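You operate a simulated robot arm through the tools that you are given. There is no shell and no other tool.

You run a simulated robot arm. Do the job below in one go: nothing can be reset, and whatever is moved stays where it is left.

TASK
Fit the grey brake pad and secure the brake fixture.
Fine: pad in the slot, then push the black pin in, swing the orange lever to HOLD, stand the green pin in the blue sleeve.

Only the result counts: the job must be done as asked and must still hold three seconds after the hand-in. Knocking over, shifting, dropping, spilling or breaking anything else fails it.

THE ROBOT
A 6-joint arm with a two-finger gripper, fixed in place. Base frame: the origin is at the foot of the arm, x ahead of it, y to its left, z up; the work surface is at about z = 0.8. Units: m, degrees, N and s.
It reaches about 0.718 m from its shoulder. Its first joint turns from -69.0 to 172.0 degrees. Payload 3 kg.
Tool frame: the origin (TCP) is the grasp point; the fingertips stand 0.03 m ahead of it; z points along the fingers, y is the line along which they close. The gripper opens to 0.096 m. The gripper's body begins 0.053 m behind the TCP.
Orientation is that of the tool frame in the base frame, as a unit quaternion [x, y, z, w]. With the fingers straight down and closing along the base's y, the tool's x points along the base's -x, its y along +y and its z along -z.

THE INTERFACE
- The arm moves only by the tool jog_arm. Its argument "deltas" is a list that holds one entry, the list of rows, each a list of 7 numbers: the closure in counts, from 0 (fully open) to 255 (shut), then the shift along the tool's x, y, z in units of 50 mm (1.0 is 50 mm), then the turn, a rotation vector about the tool's x, y, z in units of 8 degrees (1.0 is 8 degrees). In form: [[[fingers, dx, dy, dz, wx, wy, wz], ...]]. A call has 1 to 20 rows; each row shifts and turns the commanded pose from where the row before left it, along the tool's axes as they then stand. A call with a number of a shift or a turn outside -1 to 1 is refused whole. A row lasts 0.2 s, in which the tool goes at most 0.05 m and 8.6 degrees; a call with a longer step from one row to the next is refused whole, and so is a gripper value outside its range. A pose out of reach is approached as far as the arm can. The call stops where the force on the tool passes 70 N (or 10 N more than at its start, if that is more) or the arm is blocked; 0.2 s more then pass. The fingers move at their own pace (about 0.153 m/s each) and stop on an object; they squeeze with about 39 N. The grip force told is the motor's: it shows also when the fingers shut on nothing. Time passes only in rows, and 0.2 s behind the last, so rows that do not move let the fingers close. It gives the time, the measured TCP pose, the force on the tool (base axes), the opening and the grip force at its end, in the units of the frame above (readings bear some noise), with the torque about the TCP (base axes, N m) and any sound that the robot's microphone picked up, and new pictures: "views" is both (left out), scene, wrist or none.
- Cameras (640 x 400 px; columns grow to the right, rows downward): "scene" is fixed at [0.3994, -0.4965, 1.3673]; the picture's right is [0.98, 0.21, 0.00], its down [0.19, -0.89, -0.42] and it looks along [-0.09, 0.41, -0.91] (base axes); focal length 313 px, centre (320, 200). "wrist" rides on the gripper at [0.073, 0.022, -0.083] in the tool frame; the picture's right is [-0.29, 0.96, 0.00], its down [-0.66, -0.20, -0.72] and it looks along [-0.69, -0.21, 0.69] (tool axes); focal length 247 px, centre (320, 200). There is no depth. A picture from a camera that has moved, and an enlarged one, comes with that camera's place and axes in the base frame and with its lens.
- lift_body(by): slides the trunk up (or, below 0, down) by that many m; the arm rides with it, the base frame stays. It gives what a move gives, with no picture.
- zoom(camera, box): a new picture of the part [left, top, right, bottom] of that camera's present view, enlarged. It takes no simulated time.
- sign_off(): hands the job in; it is judged then, once.

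Places have to be worked out from the pictures, the camera data and where the tool is seen. Open the gripper and draw the arm clear of the work before you hand the job in, unless the task says otherwise.

The tools are called after ">>>" by a JSON object that holds its "api" and its "payload". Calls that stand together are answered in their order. jog_arm: Moves the arm, as the interface text tells. Its arguments: {"type":"object","properties":{"deltas":{"type":"array","items":{"type":"array","items":{"type":"array","items":{"type":"number"}}}},"views":{"type":"string","enum":["both","scene","wrist","none"]}},"required":["deltas"]} The other tools are called the same way: lift_body (by) slides the trunk up or down; zoom (camera, box) takes an enlarged picture of a part of a camera's view; sign_off () hands the job in.

At the start:

```text
time: 0.0
position: [0.3299, -0.3986, 1.1412]
tool_rot: [0.001, 1.0, 0.0, 0.001]
ft_force: [-0.3, -0.2, 0.5]
wrist_torque: [-0.01, -0.01, 0.0]
finger_gap: 0.0956
grip_force: 0.0
trunk travel left (down, up): [-0.749, 0.191]
```

scene: 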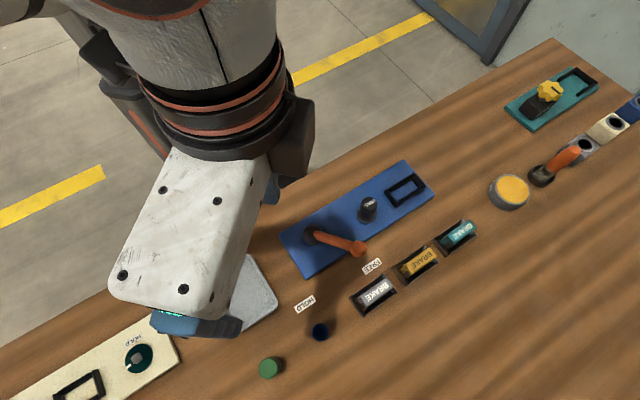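
wrist: 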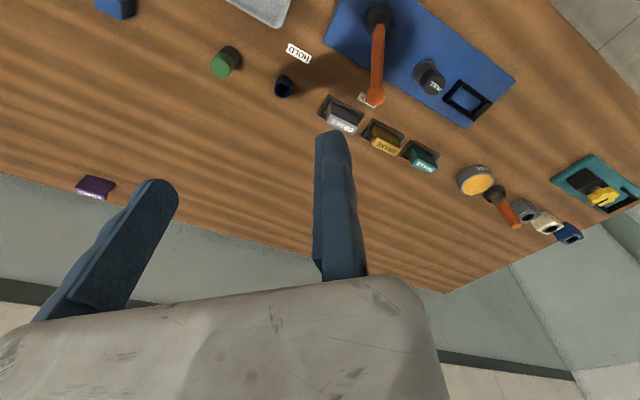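

I'll look at the scene first by enlarging the parts of interest: the blue plate with the orange lever, the pads, and the sleeves.

>>> {"api": "zoom", "payload": {"camera": "scene", "box": [240, 140, 500, 320]}}

>>> {"api": "zoom", "payload": {"camera": "scene", "box": [460, 50, 640, 220]}}

>>> {"api": "zoom", "payload": {"camera": "wrist", "box": [180, 0, 420, 160]}}

>>> {"api": "zoom", "payload": {"camera": "wrist", "box": [360, 40, 640, 260]}}

>>> {"api": "zoom", "payload": {"camera": "scene", "box": [0, 240, 320, 400]}}

```text
2.22 times, centred on (370, 230) of scene
camera zoom: at [0.3994, -0.4965, 1.3673], right [0.98, 0.21, 0.0], down [0.19, -0.89, -0.42], along [-0.09, 0.41, -0.91], focal length 696 px, centre (209, 133)
```

zoom: 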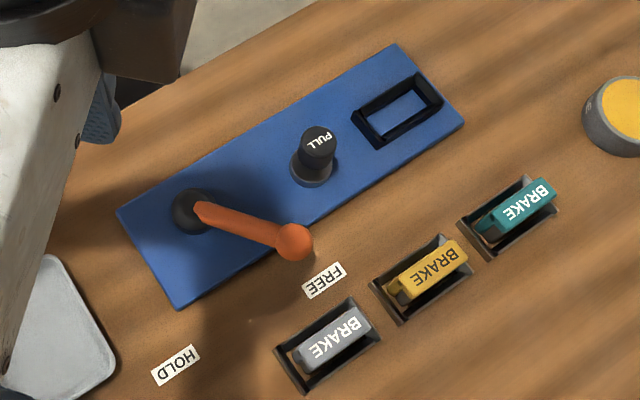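

```text
2.35 times, centred on (550, 135) of scene
camera zoom: at [0.3994, -0.4965, 1.3673], right [0.98, 0.21, 0.0], down [0.19, -0.89, -0.42], along [-0.09, 0.41, -0.91], focal length 737 px, centre (-221, 353)
```

zoom: 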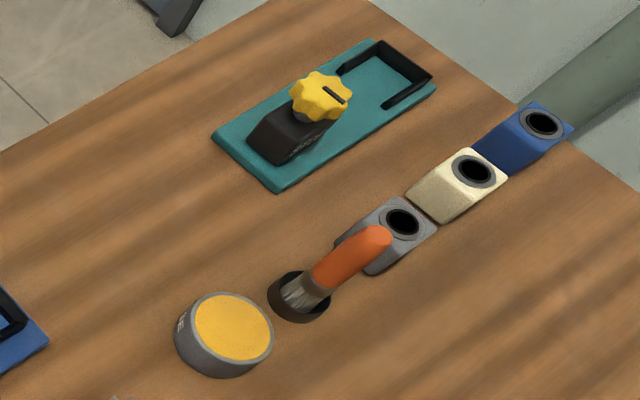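

```text
2.50 times, centred on (300, 80) of wrist
camera zoom: at [0.2577, -0.3751, 1.2254], right [0.29, 0.96, 0.0], down [0.66, -0.2, 0.72], along [0.69, -0.21, -0.69], focal length 617 px, centre (370, 500)
```

zoom: 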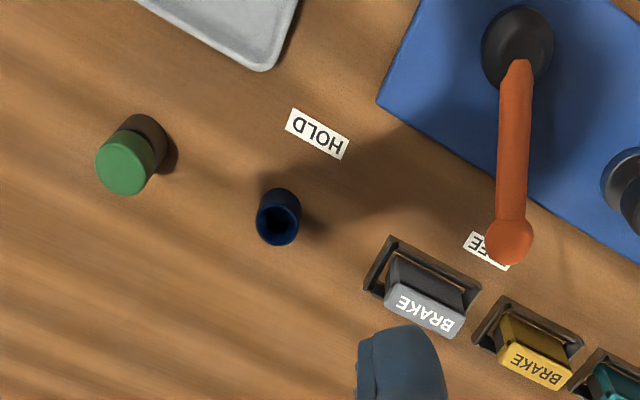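

```text
1.82 times, centred on (500, 150) of wrist
camera zoom: at [0.2577, -0.3751, 1.2254], right [0.29, 0.96, 0.0], down [0.66, -0.2, 0.72], along [0.69, -0.21, -0.69], focal length 449 px, centre (-7, 291)
```

zoom: 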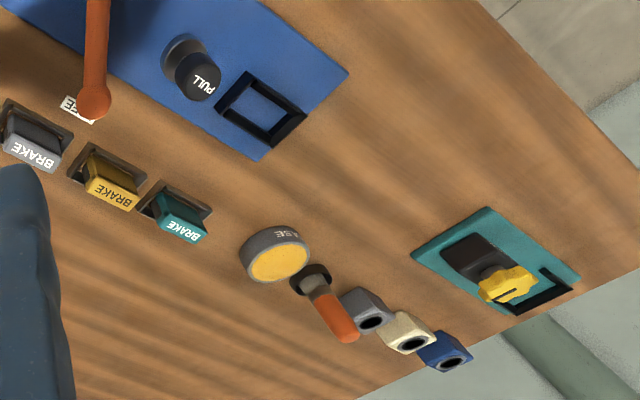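

```text
2.00 times, centred on (160, 320) of scene
camera zoom: at [0.3994, -0.4965, 1.3673], right [0.98, 0.21, 0.0], down [0.19, -0.89, -0.42], along [-0.09, 0.41, -0.91], focal length 626 px, centre (640, -40)
```

zoom: 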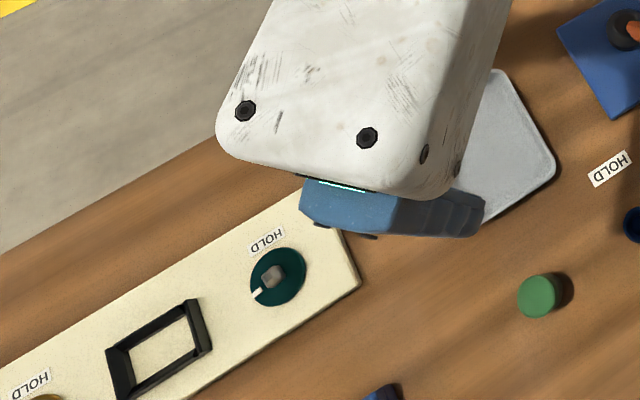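

The scene and wrist cameras agree on the green pin's place (about x 0.331, y -0.544), but the fingers seem to sit left of where the TCP should project. I close the fingers in free air to see where they really meet.

>>> {"api": "jog_arm", "payload": {"deltas": [[[255, 0, 0, 0, 0, 0, 0], [255, 0, 0, 0, 0, 0, 0], [255, 0, 0, 0, 0, 0, 0]]], "views": "both"}}

```text
time: 0.8
position: [0.3307, -0.3975, 1.1419]
tool_rot: [-0.001, 1.0, -0.001, 0.0]
ft_force: [0.8, -0.6, 0.4]
wrist_torque: [0.01, 0.0, 0.02]
finger_gap: 0.0001
grip_force: 33.7
trunk travel left (down, up): [-0.749, 0.191]
camera wrist: at [0.2577, -0.3751, 1.2254], right [0.29, 0.96, 0.0], down [0.66, -0.2, 0.72], along [0.69, -0.21, -0.69], focal length 247 px, centre (320, 200)
```

scene: 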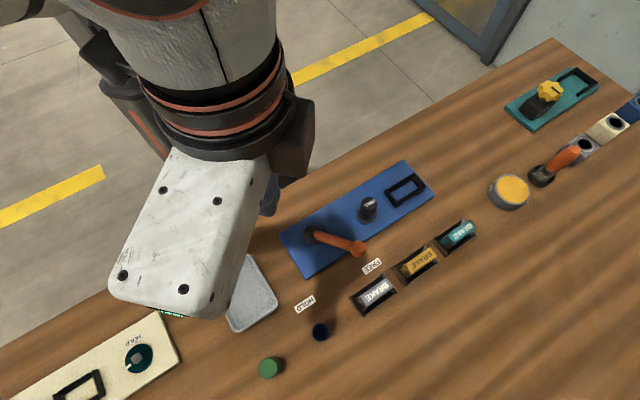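
wrist: 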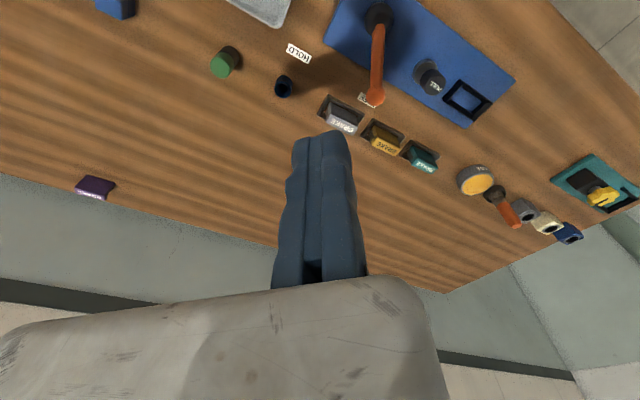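

Only the image-left (-y) finger moved: the +y finger's face stays at tool y ≈ 0, so the open gap lies on the -y side, and I'll plan grasps accordingly. The fixtures lie turned about 45°, so I yaw the tool by 45° and come down nearer for a close look at the pad, the slot and the pins.

>>> {"api": "jog_arm", "payload": {"deltas": [[[255, 0, 0, 0, 0, 0, -0.9375], [255, 0, 0, 0, 0, 0, -0.9375], [255, 0, 0, 0, 0, 0, -0.9375], [255, 0, 0, 0, 0, 0, -0.9375], [255, 0, 0, 0, 0, 0, -0.9375], [255, 0, 0, 0, 0, 0, -0.9375], [255, -0.164, -0.232, 0.7, 0, 0, 0], [255, -0.164, -0.232, 0.7, 0, 0, 0], [255, -0.164, -0.232, 0.7, 0, 0, 0], [255, -0.164, -0.232, 0.7, 0, 0, 0], [255, -0.164, -0.232, 0.7, 0, 0, 0], [255, 0, 0, 0, 0, 0, 0]]], "views": "both"}}

```text
time: 3.4
position: [0.3921, -0.4105, 0.9639]
tool_rot: [-0.382, 0.924, 0.0, 0.002]
ft_force: [0.1, 0.3, 0.5]
wrist_torque: [0.01, -0.04, 0.02]
finger_gap: 0.0
grip_force: 33.3
out of reach, approached as far as the arm can: row 11
trunk travel left (down, up): [-0.749, 0.191]
camera wrist: at [0.3254, -0.4469, 1.0476], right [-0.47, 0.88, 0.0], down [0.61, 0.32, 0.73], along [0.64, 0.34, -0.69], focal length 247 px, centre (320, 200)
```

scene: 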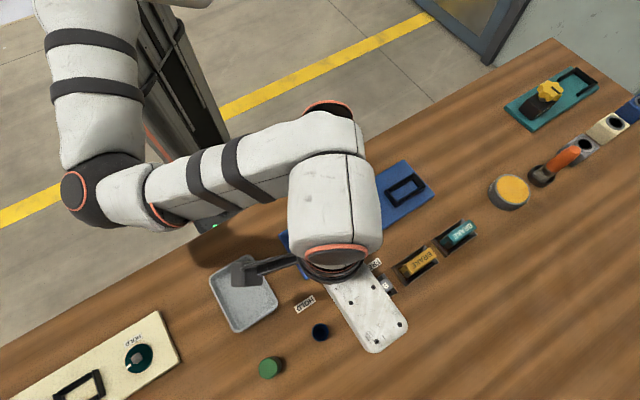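
wrist: 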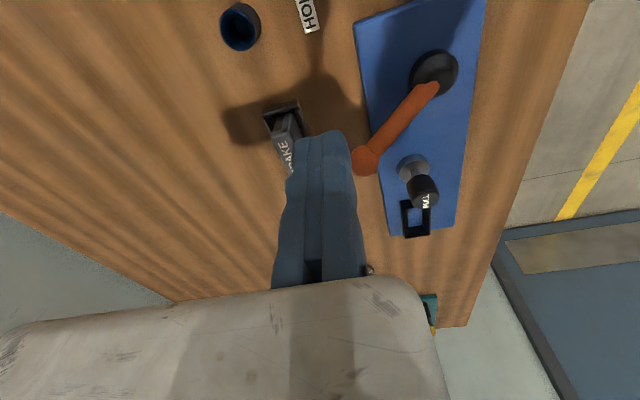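

That point was at the edge of reach, so the shoulder is too high; I'll raise the tool and then lower the trunk in steps, so the low poses come within reach.

>>> {"api": "jog_arm", "payload": {"deltas": [[[255, 0, 0, -0.8, 0, 0, 0], [255, 0, 0, -0.8, 0, 0, 0], [255, 0, 0, -0.8, 0, 0, 0], [255, 0, 0, -0.8, 0, 0, 0], [255, 0, 0, -0.8, 0, 0, 0], [255, 0, 0, -0.8, 0, 0, 0], [255, 0, 0, 0, 0, 0, 0]]], "views": "scene"}}

>>> {"api": "lift_body", "payload": {"by": -0.2}}

```text
time: 5.0
position: [0.345, -0.4169, 1.1843]
tool_rot: [-0.384, 0.923, 0.002, 0.002]
ft_force: [0.9, 0.2, -0.2]
wrist_torque: [0.03, 0.02, -0.03]
finger_gap: 0.0
grip_force: 33.0
out of reach, approached as far as the arm can: row 1, 2, 3, 4, 5
trunk travel left (down, up): [-0.749, 0.191]
```

scene: 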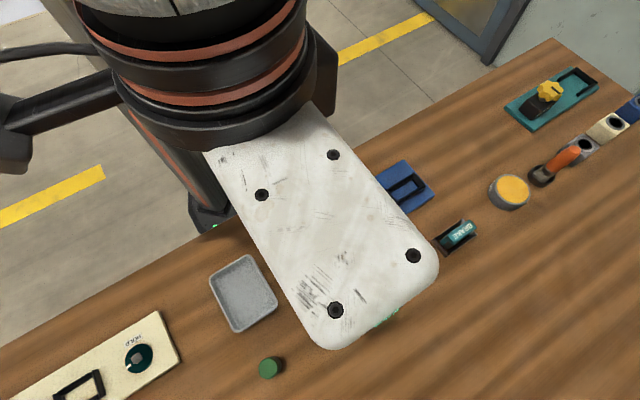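

```text
time: 7.2
position: [0.3452, -0.4142, 0.9853]
tool_rot: [-0.383, 0.924, 0.0, 0.0]
ft_force: [0.0, 0.1, -0.7]
wrist_torque: [-0.03, -0.04, 0.03]
finger_gap: 0.0001
grip_force: 33.4
trunk travel left (down, up): [-0.549, 0.391]
```

The trunk is down 0.2 m now. I look again from here, before trying the reach toward the green pin.

>>> {"api": "jog_arm", "payload": {"deltas": [[[255, 0, 0, 0, 0, 0, 0]]], "views": "both"}}

```text
time: 7.6
position: [0.3452, -0.4152, 0.9857]
tool_rot: [-0.383, 0.924, 0.001, 0.0]
ft_force: [-0.5, -0.5, 0.0]
wrist_torque: [-0.02, 0.02, -0.04]
finger_gap: 0.0
grip_force: 33.0
trunk travel left (down, up): [-0.549, 0.391]
camera wrist: at [0.2786, -0.4499, 1.0686], right [-0.47, 0.88, 0.0], down [0.61, 0.32, 0.72], along [0.64, 0.34, -0.69], focal length 247 px, centre (320, 200)
```

scene: 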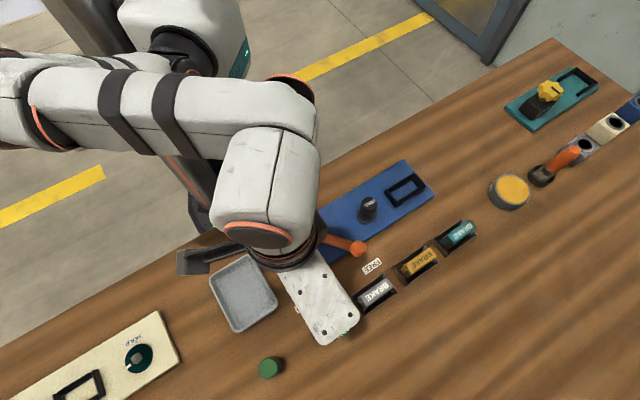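
wrist: 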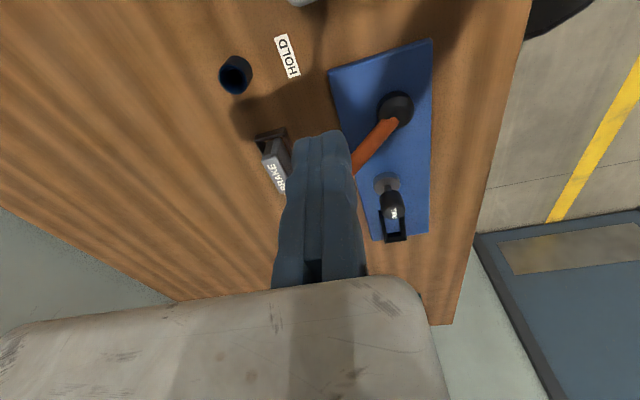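

The arm is folded, not stretched, so I test the reach: I move toward above the grey pad (about x 0.474, y -0.40) at a safe height with the fingers opening.

>>> {"api": "jog_arm", "payload": {"deltas": [[[0, -0.4, -0.3, 0, 0, 0, 0], [0, -0.4, -0.3, 0, 0, 0, 0], [0, -0.4, -0.3, 0, 0, 0, 0], [0, 0, 0, 0, 0, 0, 0]]], "views": "both"}}

```text
time: 8.6
position: [0.4092, -0.4099, 0.9794]
tool_rot: [-0.383, 0.924, 0.0, 0.002]
ft_force: [-0.5, 0.2, 0.4]
wrist_torque: [0.01, 0.0, 0.01]
finger_gap: 0.0962
grip_force: 0.1
out of reach, approached as far as the arm can: row 3
trunk travel left (down, up): [-0.549, 0.391]
camera wrist: at [0.3425, -0.445, 1.0632], right [-0.47, 0.88, 0.0], down [0.61, 0.32, 0.72], along [0.64, 0.34, -0.69], focal length 247 px, centre (320, 200)
```

scene: 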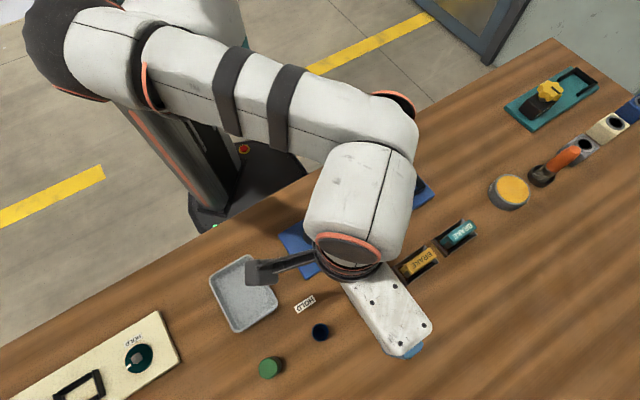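
wrist: 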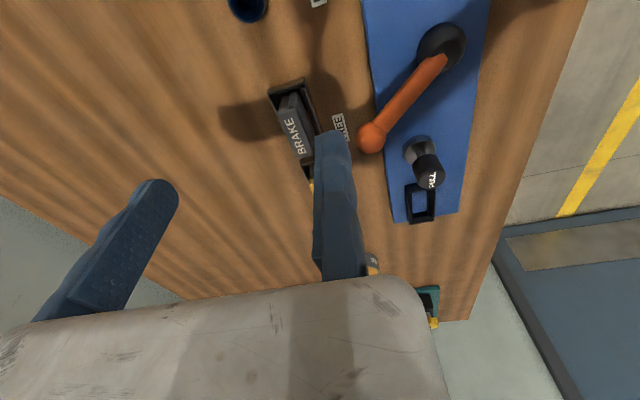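

The arm again reports a limit although it looks folded at the elbow. I look closer at the arm itself to understand its posture.

>>> {"api": "zoom", "payload": {"camera": "scene", "box": [0, 0, 460, 290]}}

>>> {"api": "zoom", "payload": {"camera": "wrist", "box": [200, 0, 500, 240]}}

```text
1.38 times, centred on (230, 145) of scene
camera zoom: at [0.3994, -0.4965, 1.3673], right [0.98, 0.21, 0.0], down [0.19, -0.89, -0.42], along [-0.09, 0.41, -0.91], focal length 432 px, centre (444, 276)
```

zoom: 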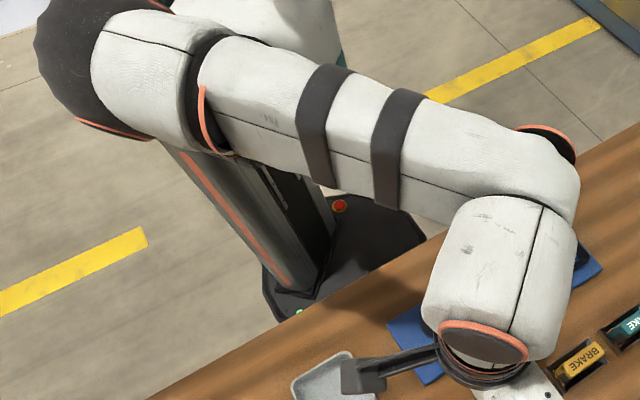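

```text
1.67 times, centred on (350, 120) of wrist
camera zoom: at [0.3425, -0.445, 1.0632], right [-0.47, 0.88, 0.0], down [0.61, 0.32, 0.72], along [0.64, 0.34, -0.69], focal length 412 px, centre (270, 333)
```

zoom: 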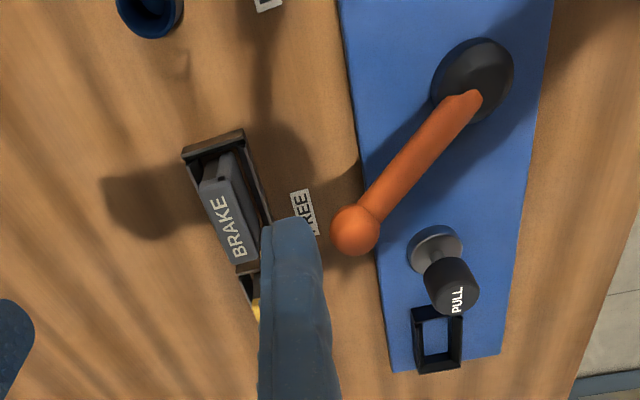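

I'll test whether a lower trunk extends the reach at this place: raise the tool by 0.1 m drawing in slightly, lower the trunk 0.1 m, then push outward again.

>>> {"api": "jog_arm", "payload": {"deltas": [[[0, 0.4, 0, -0.5, 0, 0, 0], [0, 0.4, 0, -0.5, 0, 0, 0], [0, 0, 0, -0.5, 0, 0, 0], [0, 0, 0, -0.5, 0, 0, 0], [0, 0, 0, 0, 0, 0, 0]]], "views": "none"}}

>>> {"api": "lift_body", "payload": {"by": -0.15}}

```text
time: 9.8
position: [0.3667, -0.447, 1.0652]
tool_rot: [-0.383, 0.924, 0.0, 0.0]
ft_force: [-0.1, -0.1, 0.1]
wrist_torque: [0.02, 0.02, -0.02]
finger_gap: 0.0961
grip_force: 0.0
out of reach, approached as far as the arm can: row 3, 4
trunk travel left (down, up): [-0.549, 0.391]
```

```text
time: 11.5
position: [0.3646, -0.446, 0.915]
tool_rot: [-0.383, 0.924, 0.0, 0.0]
ft_force: [0.3, -0.7, 0.5]
wrist_torque: [-0.03, 0.01, 0.01]
finger_gap: 0.0962
grip_force: 0.0
trunk travel left (down, up): [-0.399, 0.541]
```

Now at z 0.915 with the trunk 0.35 m down; I probe outward toward the pad's position at this height.

>>> {"api": "jog_arm", "payload": {"deltas": [[[0, -0.5, -0.2, 0, 0, 0, 0], [0, -0.5, -0.2, 0, 0, 0, 0], [0, -0.5, -0.2, 0, 0, 0, 0], [0, 0, 0, 0, 0, 0, 0]]], "views": "both"}}

```text
time: 12.5
position: [0.3931, -0.438, 0.8778]
tool_rot: [-0.383, 0.924, 0.0, 0.001]
ft_force: [0.2, -0.9, 0.1]
wrist_torque: [0.03, -0.02, -0.04]
finger_gap: 0.0962
grip_force: 0.0
out of reach, approached as far as the arm can: row 1, 2, 3
trunk travel left (down, up): [-0.399, 0.541]
camera wrist: at [0.3262, -0.4732, 0.9614], right [-0.47, 0.88, 0.0], down [0.61, 0.32, 0.72], along [0.64, 0.34, -0.69], focal length 247 px, centre (320, 200)
```

scene: 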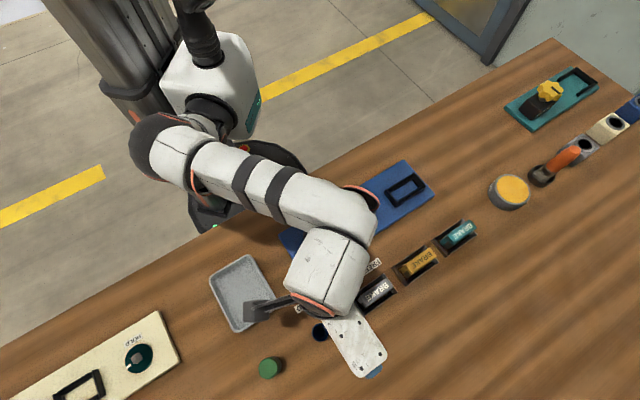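
wrist: 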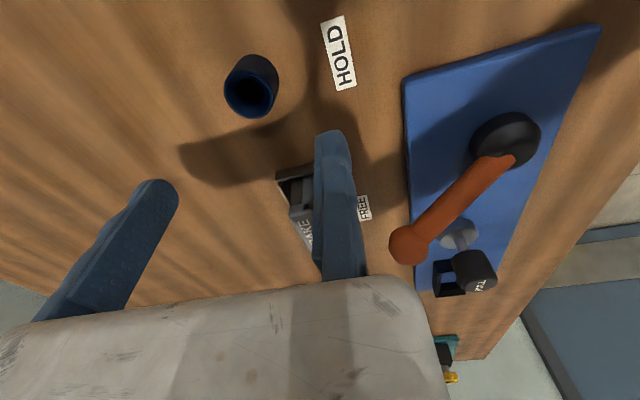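

Reach may be limited by step size rather than geometry, so I push outward again in small steps, keeping the height.

>>> {"api": "jog_arm", "payload": {"deltas": [[[0, -0.2, -0.2, -0.1, 0, 0, 0], [0, -0.2, -0.2, -0.1, 0, 0, 0], [0, -0.2, -0.2, -0.1, 0, 0, 0], [0, -0.2, -0.2, -0.1, 0, 0, 0], [0, 0, 0, 0, 0, 0, 0]]], "views": "none"}}

```text
time: 13.7
position: [0.4072, -0.4541, 0.8679]
tool_rot: [-0.383, 0.924, -0.001, 0.001]
ft_force: [-0.6, -0.6, 0.0]
wrist_torque: [0.0, 0.0, -0.01]
finger_gap: 0.0958
grip_force: 0.1
out of reach, approached as far as the arm can: row 1, 2, 3, 4
trunk travel left (down, up): [-0.399, 0.541]
```

It advanced to r 0.610 m but drifted down, so the limit is not a simple sphere. I raise slightly inward and then test a pure +x move in small steps.

>>> {"api": "jog_arm", "payload": {"deltas": [[[0, -0.14, -0.14, 0, 0, 0, 0], [0, -0.14, -0.14, 0, 0, 0, 0], [0, 0, 0, 0, 0, 0, 0]]], "views": "none"}}

>>> {"api": "jog_arm", "payload": {"deltas": [[[0, 0, 0, -0.2, 0, 0, 0], [0, 0, 0, -0.2, 0, 0, 0], [0, 0, 0, -0.2, 0, 0, 0], [0, 0, 0, 0, 0, 0, 0]]], "views": "none"}}

```text
time: 14.5
position: [0.4144, -0.4588, 0.8598]
tool_rot: [-0.383, 0.924, 0.0, 0.001]
ft_force: [0.0, 0.5, -0.5]
wrist_torque: [-0.01, -0.01, -0.02]
finger_gap: 0.0961
grip_force: 0.1
out of reach, approached as far as the arm can: row 1, 2
trunk travel left (down, up): [-0.399, 0.541]
```

```text
time: 15.5
position: [0.4007, -0.4622, 0.8807]
tool_rot: [-0.383, 0.924, 0.0, 0.002]
ft_force: [-0.6, 0.1, -0.3]
wrist_torque: [0.02, -0.02, 0.04]
finger_gap: 0.0962
grip_force: 0.0
out of reach, approached as far as the arm can: row 1, 2, 3
trunk travel left (down, up): [-0.399, 0.541]
```

The limit behaves like a slanted surface (normal about [0.8, 0.27, 0.54]), so it's a joint limit rather than full stretch. I look at the arm again to read its posture.

>>> {"api": "jog_arm", "payload": {"deltas": [[[0, 0, 0, 0, 0, 0, 0]]], "views": "both"}}

>>> {"api": "zoom", "payload": {"camera": "scene", "box": [20, 0, 440, 300]}}

```text
time: 15.9
position: [0.4015, -0.4632, 0.8795]
tool_rot: [-0.382, 0.924, -0.001, 0.002]
ft_force: [0.1, 0.7, 0.8]
wrist_torque: [0.03, -0.01, 0.01]
finger_gap: 0.0962
grip_force: 0.0
trunk travel left (down, up): [-0.399, 0.541]
camera wrist: at [0.3345, -0.4987, 0.9644], right [-0.47, 0.88, 0.0], down [0.61, 0.32, 0.72], along [0.64, 0.34, -0.69], focal length 247 px, centre (320, 200)
```

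scene: 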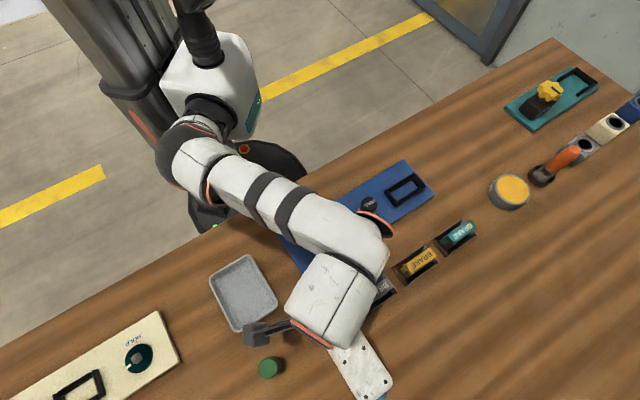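
wrist: 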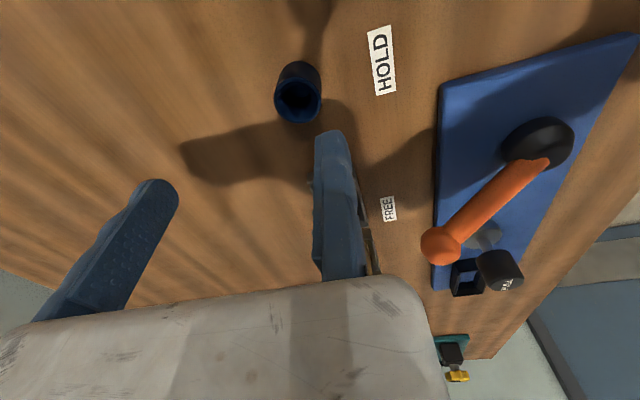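

```text
1.33 times, centred on (230, 150) of scene
camera zoom: at [0.3994, -0.4965, 1.3673], right [0.98, 0.21, 0.0], down [0.19, -0.89, -0.42], along [-0.09, 0.41, -0.91], focal length 417 px, centre (440, 267)
```

zoom: 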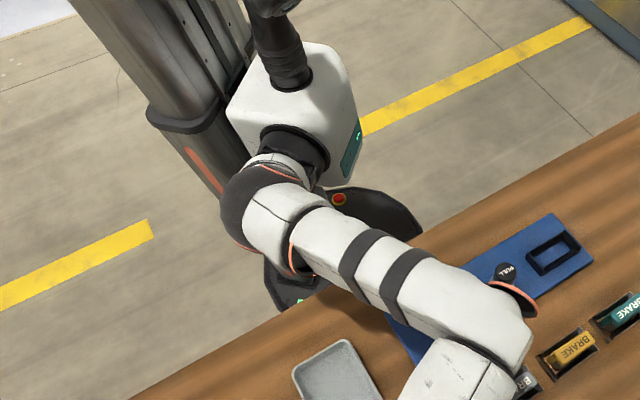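

The arm isn't stretched; the blocked direction has an upward part, which suggests a higher trunk (lower tool relative to it) gives more reach. I raise the trunk by 0.2 m and then push out and down toward the pad region.

>>> {"api": "lift_body", "payload": {"by": 0.2}}

>>> {"api": "jog_arm", "payload": {"deltas": [[[0, -0.3, 0.1, 0.4, 0, 0, 0], [0, -0.3, 0.1, 0.4, 0, 0, 0], [0, -0.3, 0.1, 0.4, 0, 0, 0], [0, -0.3, 0.1, 0.4, 0, 0, 0], [0, -0.3, 0.1, 0.4, 0, 0, 0], [0, 0, 0, 0, 0, 0, 0]]], "views": "both"}}

```text
time: 18.1
position: [0.4012, -0.4625, 1.0806]
tool_rot: [-0.383, 0.924, -0.001, 0.002]
ft_force: [-0.7, 0.1, -0.4]
wrist_torque: [0.04, 0.01, 0.03]
finger_gap: 0.0961
grip_force: 0.2
trunk travel left (down, up): [-0.599, 0.341]
```

```text
time: 19.5
position: [0.4288, -0.3977, 0.9778]
tool_rot: [-0.383, 0.924, 0.0, 0.001]
ft_force: [-0.1, 0.2, -0.4]
wrist_torque: [-0.01, -0.01, -0.01]
finger_gap: 0.096
grip_force: 0.2
out of reach, approached as far as the arm can: row 4, 5
trunk travel left (down, up): [-0.599, 0.341]
camera wrist: at [0.3609, -0.4329, 1.0601], right [-0.47, 0.88, 0.0], down [0.61, 0.32, 0.73], along [0.64, 0.34, -0.69], focal length 247 px, centre (320, 200)
```

scene: 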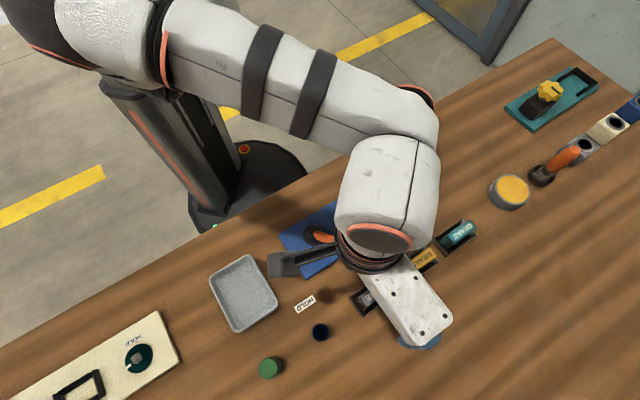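
wrist: 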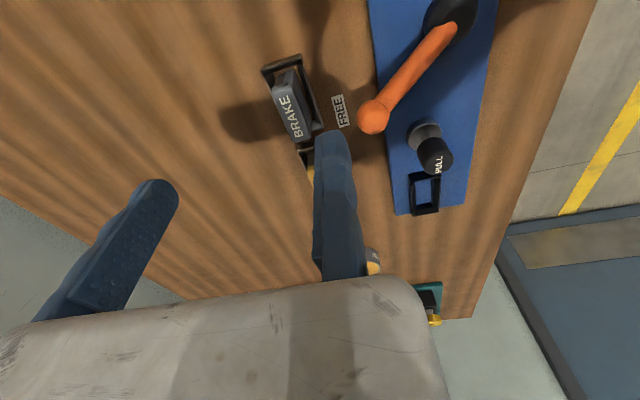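

The limit may involve the wrist, so I test whether yaw matters: I turn the tool back 45° here and then push +x at the same height.

>>> {"api": "jog_arm", "payload": {"deltas": [[[0, 0, 0, 0, 0, 0, 0.9375], [0, 0, 0, 0, 0, 0, 0.9375], [0, 0, 0, 0, 0, 0, 0.9375], [0, 0, 0, 0, 0, 0, 0.9375], [0, 0, 0, 0, 0, 0, 0.9375], [0, 0, 0, 0, 0, 0, 0.9375], [0, -0.3, 0, 0, 0, 0, 0], [0, -0.3, 0, 0, 0, 0, 0], [0, 0, 0, 0, 0, 0, 0]]], "views": "both"}}

```text
time: 21.5
position: [0.4376, -0.4091, 0.9703]
tool_rot: [-0.001, 1.0, -0.001, 0.002]
ft_force: [0.8, 0.3, 0.2]
wrist_torque: [0.0, -0.01, 0.0]
finger_gap: 0.096
grip_force: 0.1
out of reach, approached as far as the arm can: row 7, 8
trunk travel left (down, up): [-0.599, 0.341]
camera wrist: at [0.3646, -0.3861, 1.0532], right [0.29, 0.96, 0.0], down [0.66, -0.2, 0.73], along [0.69, -0.21, -0.69], focal length 247 px, centre (320, 200)
```

scene: 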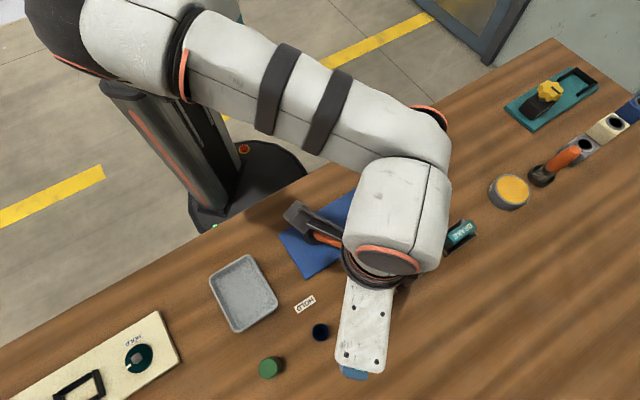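
wrist: 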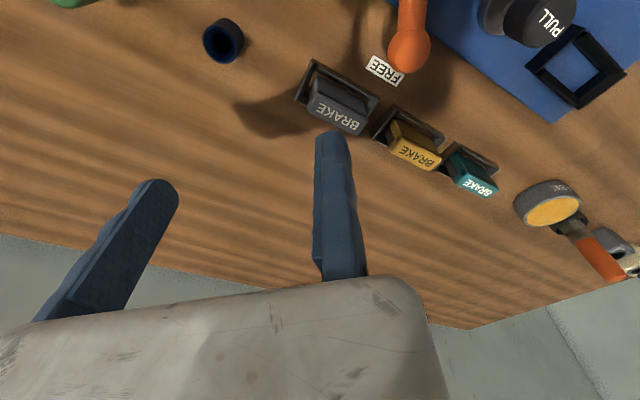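

Yaw makes no difference. I now explore the reach on the +y side (near the slot), moving at safe height: draw in a little, shift +y, then push +x.

>>> {"api": "jog_arm", "payload": {"deltas": [[[0, 0.5, 0, -0.5, 0, 0, 0], [0, 0.5, 0.3, -0.5, 0, 0, 0], [0, 0, 0.8, 0, 0, 0, 0], [0, 0, 0.8, 0, 0, 0, 0], [0, 0, 0.8, 0, 0, 0, 0], [0, 0, 0.8, 0, 0, 0, 0], [0, -0.6, 0.4, 0, 0, 0, 0], [0, -0.6, 0, 0, 0, 0, 0], [0, -0.6, 0, 0, 0, 0, 0], [0, 0, 0, 0, 0, 0, 0]]], "views": "both"}}

```text
time: 23.7
position: [0.3764, -0.3267, 0.9679]
tool_rot: [0.0, 1.0, 0.0, 0.002]
ft_force: [0.6, 0.2, 0.3]
wrist_torque: [-0.03, 0.0, 0.02]
finger_gap: 0.0961
grip_force: 0.0
out of reach, approached as far as the arm can: row 3, 4, 5, 6, 7, 8, 9
trunk travel left (down, up): [-0.599, 0.341]
camera wrist: at [0.3039, -0.304, 1.0492], right [0.29, 0.96, 0.0], down [0.66, -0.2, 0.73], along [0.69, -0.21, -0.69], focal length 247 px, centre (320, 200)
```

scene: 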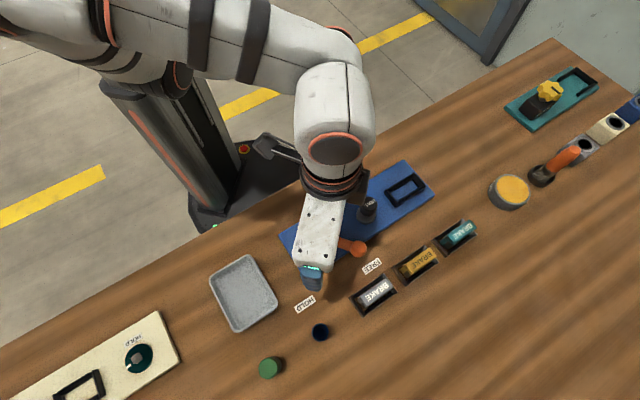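
wrist: 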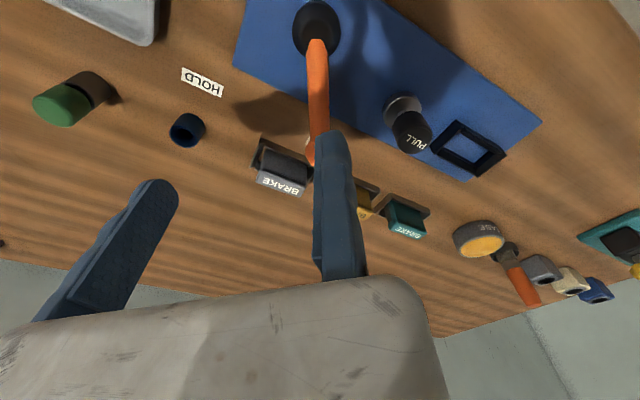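

The +y side is blocked even sooner (x 0.376, y -0.327), so some joint is at its stop in this posture. I enlarge the scene picture to understand the elbow's position.

>>> {"api": "zoom", "payload": {"camera": "scene", "box": [0, 0, 420, 262]}}

```text
1.52 times, centred on (210, 131) of scene
camera zoom: at [0.3994, -0.4965, 1.3673], right [0.98, 0.21, 0.0], down [0.19, -0.89, -0.42], along [-0.09, 0.41, -0.91], focal length 477 px, centre (488, 305)
```

zoom: 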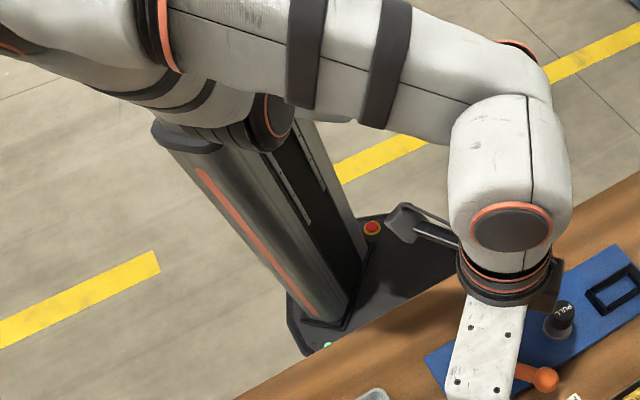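

Fitting all limit points, they lie on one plane — the first joint (its axis lies about horizontal, pointing at the table) is at its stop in this arm posture. The other shoulder posture should cover the slot, and I can cross into it by sliding down along that plane, so I raise the trunk for clearance and slide down and outward.

>>> {"api": "lift_body", "payload": {"by": 0.3}}

>>> {"api": "jog_arm", "payload": {"deltas": [[[0, -0.23, 0.19, 0.52, 0, 0, 0], [0, -0.23, 0.19, 0.52, 0, 0, 0], [0, -0.23, 0.19, 0.52, 0, 0, 0], [0, -0.23, 0.19, 0.52, 0, 0, 0], [0, -0.23, 0.19, 0.52, 0, 0, 0], [0, -0.23, 0.19, 0.52, 0, 0, 0], [0, 0, 0, 0, 0, 0, 0]]], "views": "scene"}}

```text
time: 26.7
position: [0.377, -0.3274, 1.264]
tool_rot: [0.0, 1.0, 0.001, 0.001]
ft_force: [-0.1, 1.1, 0.6]
wrist_torque: [-0.02, 0.02, 0.02]
finger_gap: 0.0961
grip_force: 0.0
trunk travel left (down, up): [-0.899, 0.041]
```

```text
time: 28.3
position: [0.4001, -0.3097, 1.1019]
tool_rot: [0.0, 1.0, 0.001, 0.002]
ft_force: [-0.8, 0.0, 0.5]
wrist_torque: [0.05, -0.03, 0.02]
finger_gap: 0.096
grip_force: 0.2
out of reach, approached as far as the arm can: row 1, 2, 3, 4, 5, 6
trunk travel left (down, up): [-0.899, 0.041]
```

scene: 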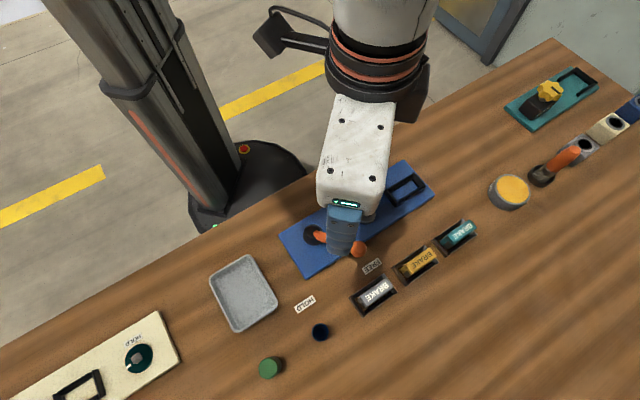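

The surface turned out curved (now x 0.400, y -0.310, z 1.102). I continue sliding down along it to see how it runs lower.

>>> {"api": "jog_arm", "payload": {"deltas": [[[0, 0, 0, 0.5, 0, 0, 0], [0, 0, 0, 0.5, 0, 0, 0], [0, 0, 0, 0.5, 0, 0, 0], [0, 0, 0, 0, 0, 0, 0]]], "views": "none"}}

>>> {"api": "jog_arm", "payload": {"deltas": [[[0, -0.3, 0, 0, 0, 0, 0], [0, -0.3, 0, 0, 0, 0, 0], [0, -0.3, 0, 0, 0, 0, 0], [0, -0.3, 0, 0, 0, 0, 0], [0, -0.3, 0, 0, 0, 0, 0], [0, 0, 0, 0, 0, 0, 0]]], "views": "scene"}}

```text
time: 29.3
position: [0.3985, -0.3105, 1.0268]
tool_rot: [0.001, 1.0, 0.001, 0.003]
ft_force: [0.4, 0.4, 0.2]
wrist_torque: [-0.01, -0.01, 0.03]
finger_gap: 0.0959
grip_force: 0.0
trunk travel left (down, up): [-0.899, 0.041]
```

```text
time: 30.7
position: [0.4057, -0.3255, 1.031]
tool_rot: [0.0, 1.0, 0.001, 0.002]
ft_force: [-0.2, 0.5, 0.6]
wrist_torque: [-0.01, 0.03, 0.0]
finger_gap: 0.0963
grip_force: 0.0
out of reach, approached as far as the arm can: row 1, 2, 3, 4, 5
trunk travel left (down, up): [-0.899, 0.041]
```

scene: 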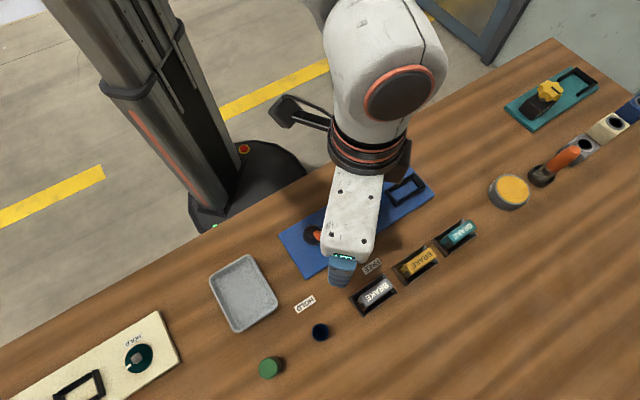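

I want to see the arm itself, so I raise the tool a little, then yaw it about 130° so the wrist camera looks back toward the robot's shoulder and elbow.

>>> {"api": "jog_arm", "payload": {"deltas": [[[0, 0.3, -0.2, -0.6, 0, 0, 0], [0, 0.3, -0.2, -0.6, 0, 0, 0], [0, 0, -0.2, -0.6, 0, 0, 0], [0, 0, -0.2, -0.6, 0, 0, 0], [0, 0, 0, 0, 0, 0, -0.96], [0, 0, 0, 0, 0, 0, -0.96], [0, 0, 0, 0, 0, 0, -0.96], [0, 0, 0, 0, 0, 0, -0.96], [0, 0, 0, 0, 0, 0, -0.96], [0, 0, 0, 0, 0, 0, -0.96], [0, 0, 0, 0, 0, 0, -0.96], [0, 0, 0, 0, 0, 0, -0.96], [0, 0, 0, 0, 0, 0, -0.96], [0, 0, 0, 0, 0, 0, -0.96], [0, 0, 0, 0, 0, 0, -0.96], [0, 0, 0, 0, 0, 0, -0.96], [0, 0, 0, 0, 0, 0, -0.96], [0, 0, 0, 0, 0, 0, -0.96], [0, 0, 0, 0, 0, 0, -0.96], [0, 0, 0, 0, 0, 0, -0.96]]], "views": "both"}}

```text
time: 34.9
position: [0.376, -0.3665, 1.15]
tool_rot: [0.879, -0.476, 0.002, -0.001]
ft_force: [-0.2, 0.0, 0.6]
wrist_torque: [0.01, 0.0, -0.01]
finger_gap: 0.0961
grip_force: 0.0
trunk travel left (down, up): [-0.899, 0.041]
camera wrist: at [0.3978, -0.4396, 1.2339], right [-0.96, -0.28, 0.0], down [-0.19, 0.66, 0.72], along [-0.2, 0.7, -0.69], focal length 247 px, centre (320, 200)
```

scene: 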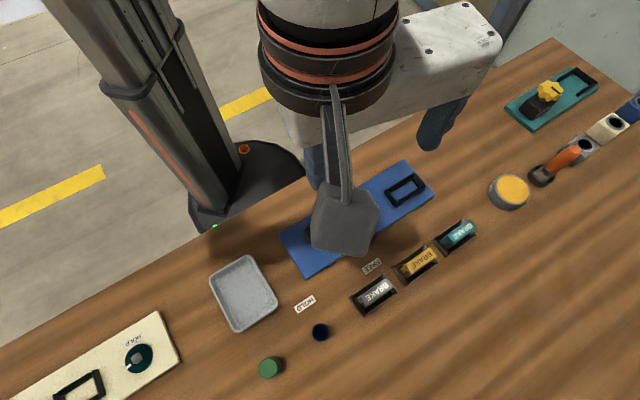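
wrist: 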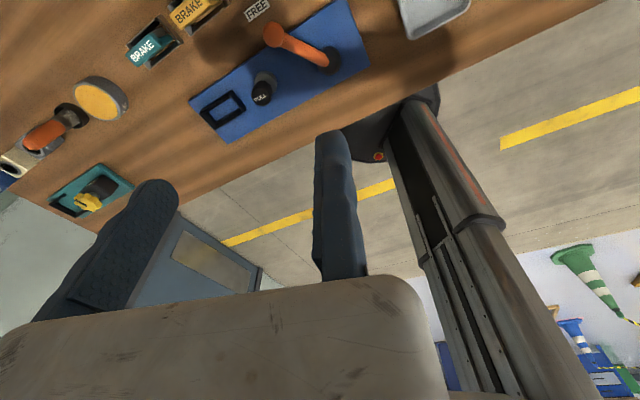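

The column and its foot are visible but the arm base is above the view. I go higher and turn slightly so the shoulder comes into this camera.

>>> {"api": "jog_arm", "payload": {"deltas": [[[0, 0.081, 0.313, -0.83, 0, 0, 0.2], [0, 0.081, 0.313, -0.83, 0, 0, 0.2], [0, 0.081, 0.313, -0.83, 0, 0, 0.2], [0, 0.081, 0.313, -0.83, 0, 0, 0.2], [0, 0.081, 0.313, -0.83, 0, 0, 0.2], [0, 0.081, 0.313, -0.83, 0, 0, 0.2], [0, 0.081, 0.313, -0.83, 0, 0, 0.2], [0, 0, 0, 0, 0, 0, 0]]], "views": "both"}}

```text
time: 36.7
position: [0.2927, -0.4415, 1.4415]
tool_rot: [0.828, -0.561, 0.001, -0.002]
ft_force: [-0.7, -0.7, -0.7]
wrist_torque: [0.04, 0.02, 0.03]
finger_gap: 0.0961
grip_force: 0.0
trunk travel left (down, up): [-0.899, 0.041]
camera wrist: at [0.2995, -0.5182, 1.5244], right [-1.0, -0.08, 0.0], down [-0.06, 0.69, 0.72], along [-0.06, 0.72, -0.69], focal length 247 px, centre (320, 200)
```

scene: 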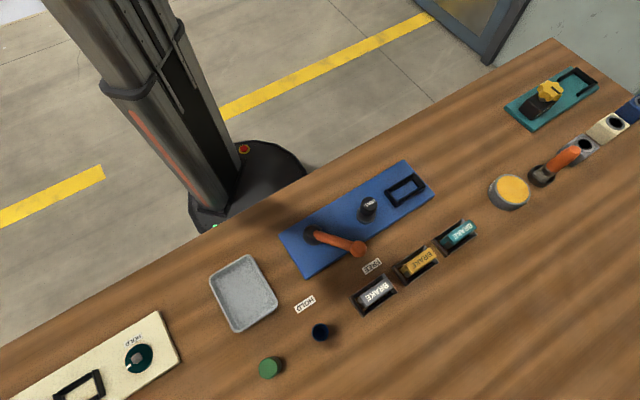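
wrist: 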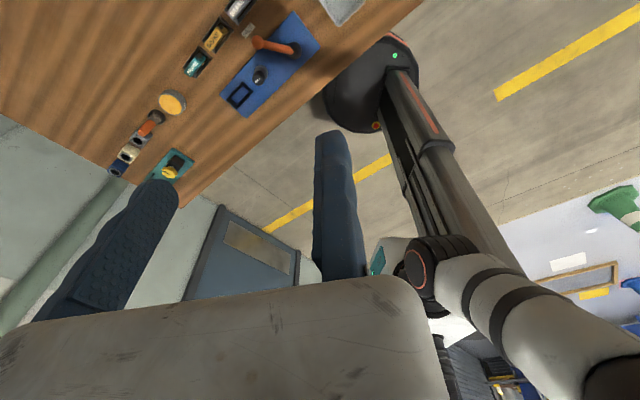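

Now the arm base, shoulder and upper arm are in view; I enlarge that part.

>>> {"api": "zoom", "payload": {"camera": "wrist", "box": [340, 200, 640, 400]}}

```text
2.00 times, centred on (490, 300) of wrist
camera zoom: at [0.2995, -0.5182, 1.5244], right [-1.0, -0.08, 0.0], down [-0.06, 0.69, 0.72], along [-0.06, 0.72, -0.69], focal length 494 px, centre (-20, 0)
```

zoom: 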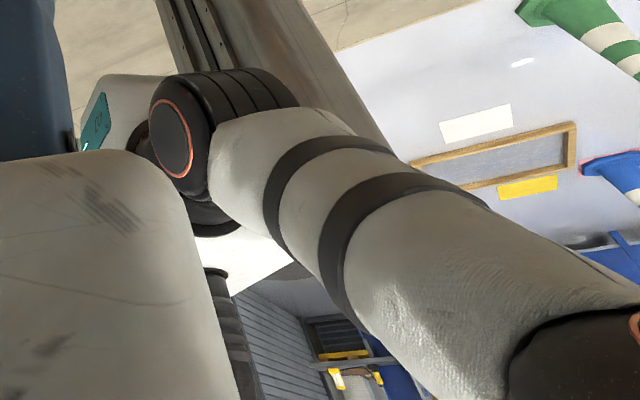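

I can now read the posture: the first joint sits at its stop with the arm reaching in its "direct" shoulder posture; reaching over the shoulder (flipped) should cover the whole table. To flip, I carry the tool at this height past the front of the base to the robot's left (+y), in steps.

>>> {"api": "jog_arm", "payload": {"deltas": [[[0, -0.74, -0.3, 0, 0, 0, 0], [0, -0.74, -0.3, 0, 0, 0, 0], [0, -0.74, -0.3, 0, 0, 0, 0], [0, -0.74, -0.3, 0, 0, 0, 0], [0, -0.74, -0.3, 0, 0, 0, 0], [0, -0.74, -0.3, 0, 0, 0, 0], [0, 0, 0, 0, 0, 0, 0]]], "views": "wrist"}}

```text
time: 38.3
position: [0.2457, -0.2991, 1.372]
tool_rot: [0.827, -0.562, 0.0, 0.0]
ft_force: [0.1, 0.1, 0.3]
wrist_torque: [0.01, 0.02, -0.01]
finger_gap: 0.0962
grip_force: 0.0
out of reach, approached as far as the arm can: row 2, 3, 4, 5, 6
trunk travel left (down, up): [-0.899, 0.041]
camera wrist: at [0.2533, -0.3752, 1.4549], right [-1.0, -0.08, 0.0], down [-0.06, 0.69, 0.72], along [-0.06, 0.72, -0.69], focal length 247 px, centre (320, 200)
```

wrist: 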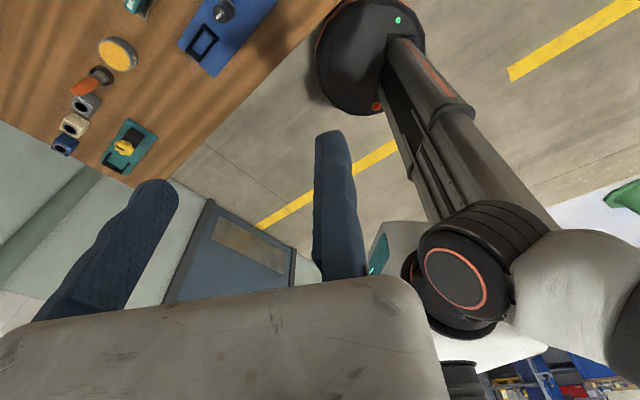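

I check the new view of the shoulder closely to learn the first joint's axis.

>>> {"api": "zoom", "payload": {"camera": "wrist", "box": [340, 180, 640, 400]}}

```text
1.82 times, centred on (490, 290) of wrist
camera zoom: at [0.2533, -0.3752, 1.4549], right [-1.0, -0.08, 0.0], down [-0.06, 0.69, 0.72], along [-0.06, 0.72, -0.69], focal length 449 px, centre (11, 36)
```

zoom: 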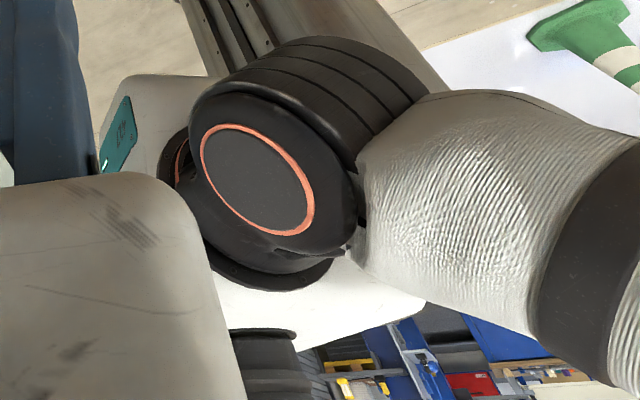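

I go back down to the low part of the limit surface (x≈0.40, y≈-0.33, z≈1.05), where three earlier limit points lie exactly on a vertical plane at -69° (the told first-joint limit), and will then try sliding along that plane toward +y.

>>> {"api": "jog_arm", "payload": {"deltas": [[[0, 0.188, -0.291, 0.711, 0, 0, 0], [0, 0.188, -0.291, 0.711, 0, 0, 0], [0, 0.188, -0.291, 0.711, 0, 0, 0], [0, 0.188, -0.291, 0.711, 0, 0, 0], [0, 0.188, -0.291, 0.711, 0, 0, 0], [0, 0.188, -0.291, 0.711, 0, 0, 0], [0, 0.188, -0.291, 0.711, 0, 0, 0], [0, 0.188, -0.291, 0.711, 0, 0, 0], [0, 0.188, -0.291, 0.711, 0, 0, 0], [0, 0, 0, 0, 0, 0, 0]]], "views": "none"}}

```text
time: 40.5
position: [0.3795, -0.3429, 1.0493]
tool_rot: [0.827, -0.562, 0.002, -0.002]
ft_force: [-0.5, 0.1, 0.7]
wrist_torque: [0.0, -0.01, 0.03]
finger_gap: 0.0963
grip_force: 0.0
out of reach, approached as far as the arm can: row 3, 7, 8, 9
trunk travel left (down, up): [-0.899, 0.041]
```

That was path-dependent, so part of the limit is speed-like near a singular posture. I push slowly (5 mm steps) along +x to see whether it creeps.

>>> {"api": "jog_arm", "payload": {"deltas": [[[0, 0.037, -0.093, 0, 0, 0, 0], [0, 0.037, -0.093, 0, 0, 0, 0], [0, 0.037, -0.093, 0, 0, 0, 0], [0, 0.037, -0.093, 0, 0, 0, 0], [0, 0.037, -0.093, 0, 0, 0, 0], [0, 0.037, -0.093, 0, 0, 0, 0]]], "views": "none"}}

>>> {"api": "jog_arm", "payload": {"deltas": [[[0, 0.037, -0.093, 0, 0, 0, 0], [0, 0.037, -0.093, 0, 0, 0, 0], [0, 0.037, -0.093, 0, 0, 0, 0], [0, 0.037, -0.093, 0, 0, 0, 0], [0, 0.037, -0.093, 0, 0, 0, 0], [0, 0.037, -0.093, 0, 0, 0, 0], [0, 0.037, -0.093, 0, 0, 0, 0], [0, 0.037, -0.093, 0, 0, 0, 0], [0, 0.037, -0.093, 0, 0, 0, 0], [0, 0.037, -0.093, 0, 0, 0, 0]]], "views": "none"}}

```text
time: 41.9
position: [0.3914, -0.3573, 1.0445]
tool_rot: [0.828, -0.561, 0.002, -0.003]
ft_force: [-0.1, 1.0, 0.2]
wrist_torque: [0.01, 0.0, -0.04]
finger_gap: 0.0958
grip_force: 0.1
out of reach, approached as far as the arm can: row 1, 2, 3, 4, 5, 6
trunk travel left (down, up): [-0.899, 0.041]
```

```text
time: 44.1
position: [0.4265, -0.3722, 1.0308]
tool_rot: [0.827, -0.562, 0.002, -0.002]
ft_force: [0.3, 0.4, -1.2]
wrist_torque: [0.0, -0.02, 0.01]
finger_gap: 0.0958
grip_force: 0.0
out of reach, approached as far as the arm can: row 1, 2, 3, 4, 5, 6, 8
trunk travel left (down, up): [-0.899, 0.041]
```

It slid around and then came free (last rows unflagged). I continue pushing +x at this height.

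>>> {"api": "jog_arm", "payload": {"deltas": [[[0, 0.074, -0.186, 0, 0, 0, 0], [0, 0.074, -0.186, 0, 0, 0, 0], [0, 0.074, -0.186, 0, 0, 0, 0], [0, 0.074, -0.186, 0, 0, 0, 0], [0, 0.074, -0.186, 0, 0, 0, 0]]], "views": "scene"}}

```text
time: 45.3
position: [0.4775, -0.3708, 1.0305]
tool_rot: [0.828, -0.561, 0.0, -0.001]
ft_force: [-0.3, -0.6, -0.4]
wrist_torque: [-0.02, -0.02, -0.02]
finger_gap: 0.0963
grip_force: 0.0
out of reach, approached as far as the arm can: row 1
trunk travel left (down, up): [-0.899, 0.041]
```

scene: 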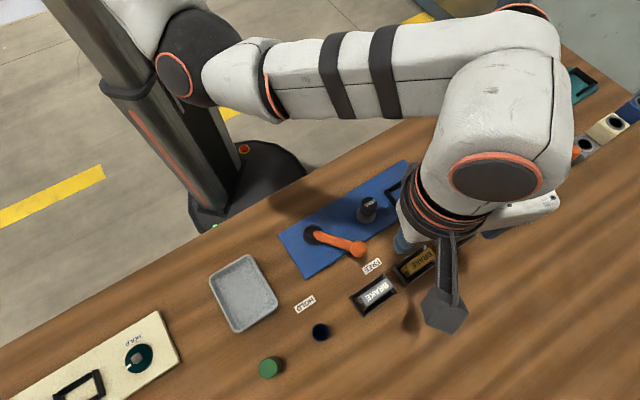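

We're through: x 0.4775 is well beyond the earlier limit. Now I test moving toward the slot position (x≈0.50, y≈-0.19) at this height.

>>> {"api": "jog_arm", "payload": {"deltas": [[[0, -0.6, -0.28, 0, 0, 0, 0], [0, -0.6, -0.28, 0, 0, 0, 0], [0, -0.6, -0.28, 0, 0, 0, 0], [0, -0.6, -0.28, 0, 0, 0, 0], [0, -0.6, -0.28, 0, 0, 0, 0], [0, 0, 0, 0, 0, 0, 0]]], "views": "scene"}}

```text
time: 46.7
position: [0.4943, -0.209, 1.0217]
tool_rot: [0.828, -0.561, 0.0, -0.001]
ft_force: [-0.4, -0.4, 0.5]
wrist_torque: [0.03, 0.0, 0.01]
finger_gap: 0.096
grip_force: 0.1
out of reach, approached as far as the arm can: row 2, 3
trunk travel left (down, up): [-0.899, 0.041]
```

scene: 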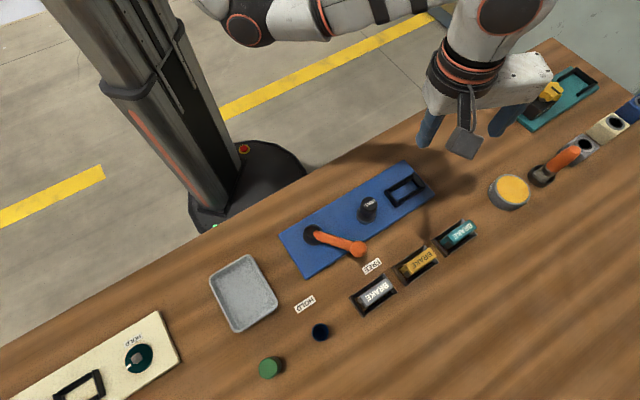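

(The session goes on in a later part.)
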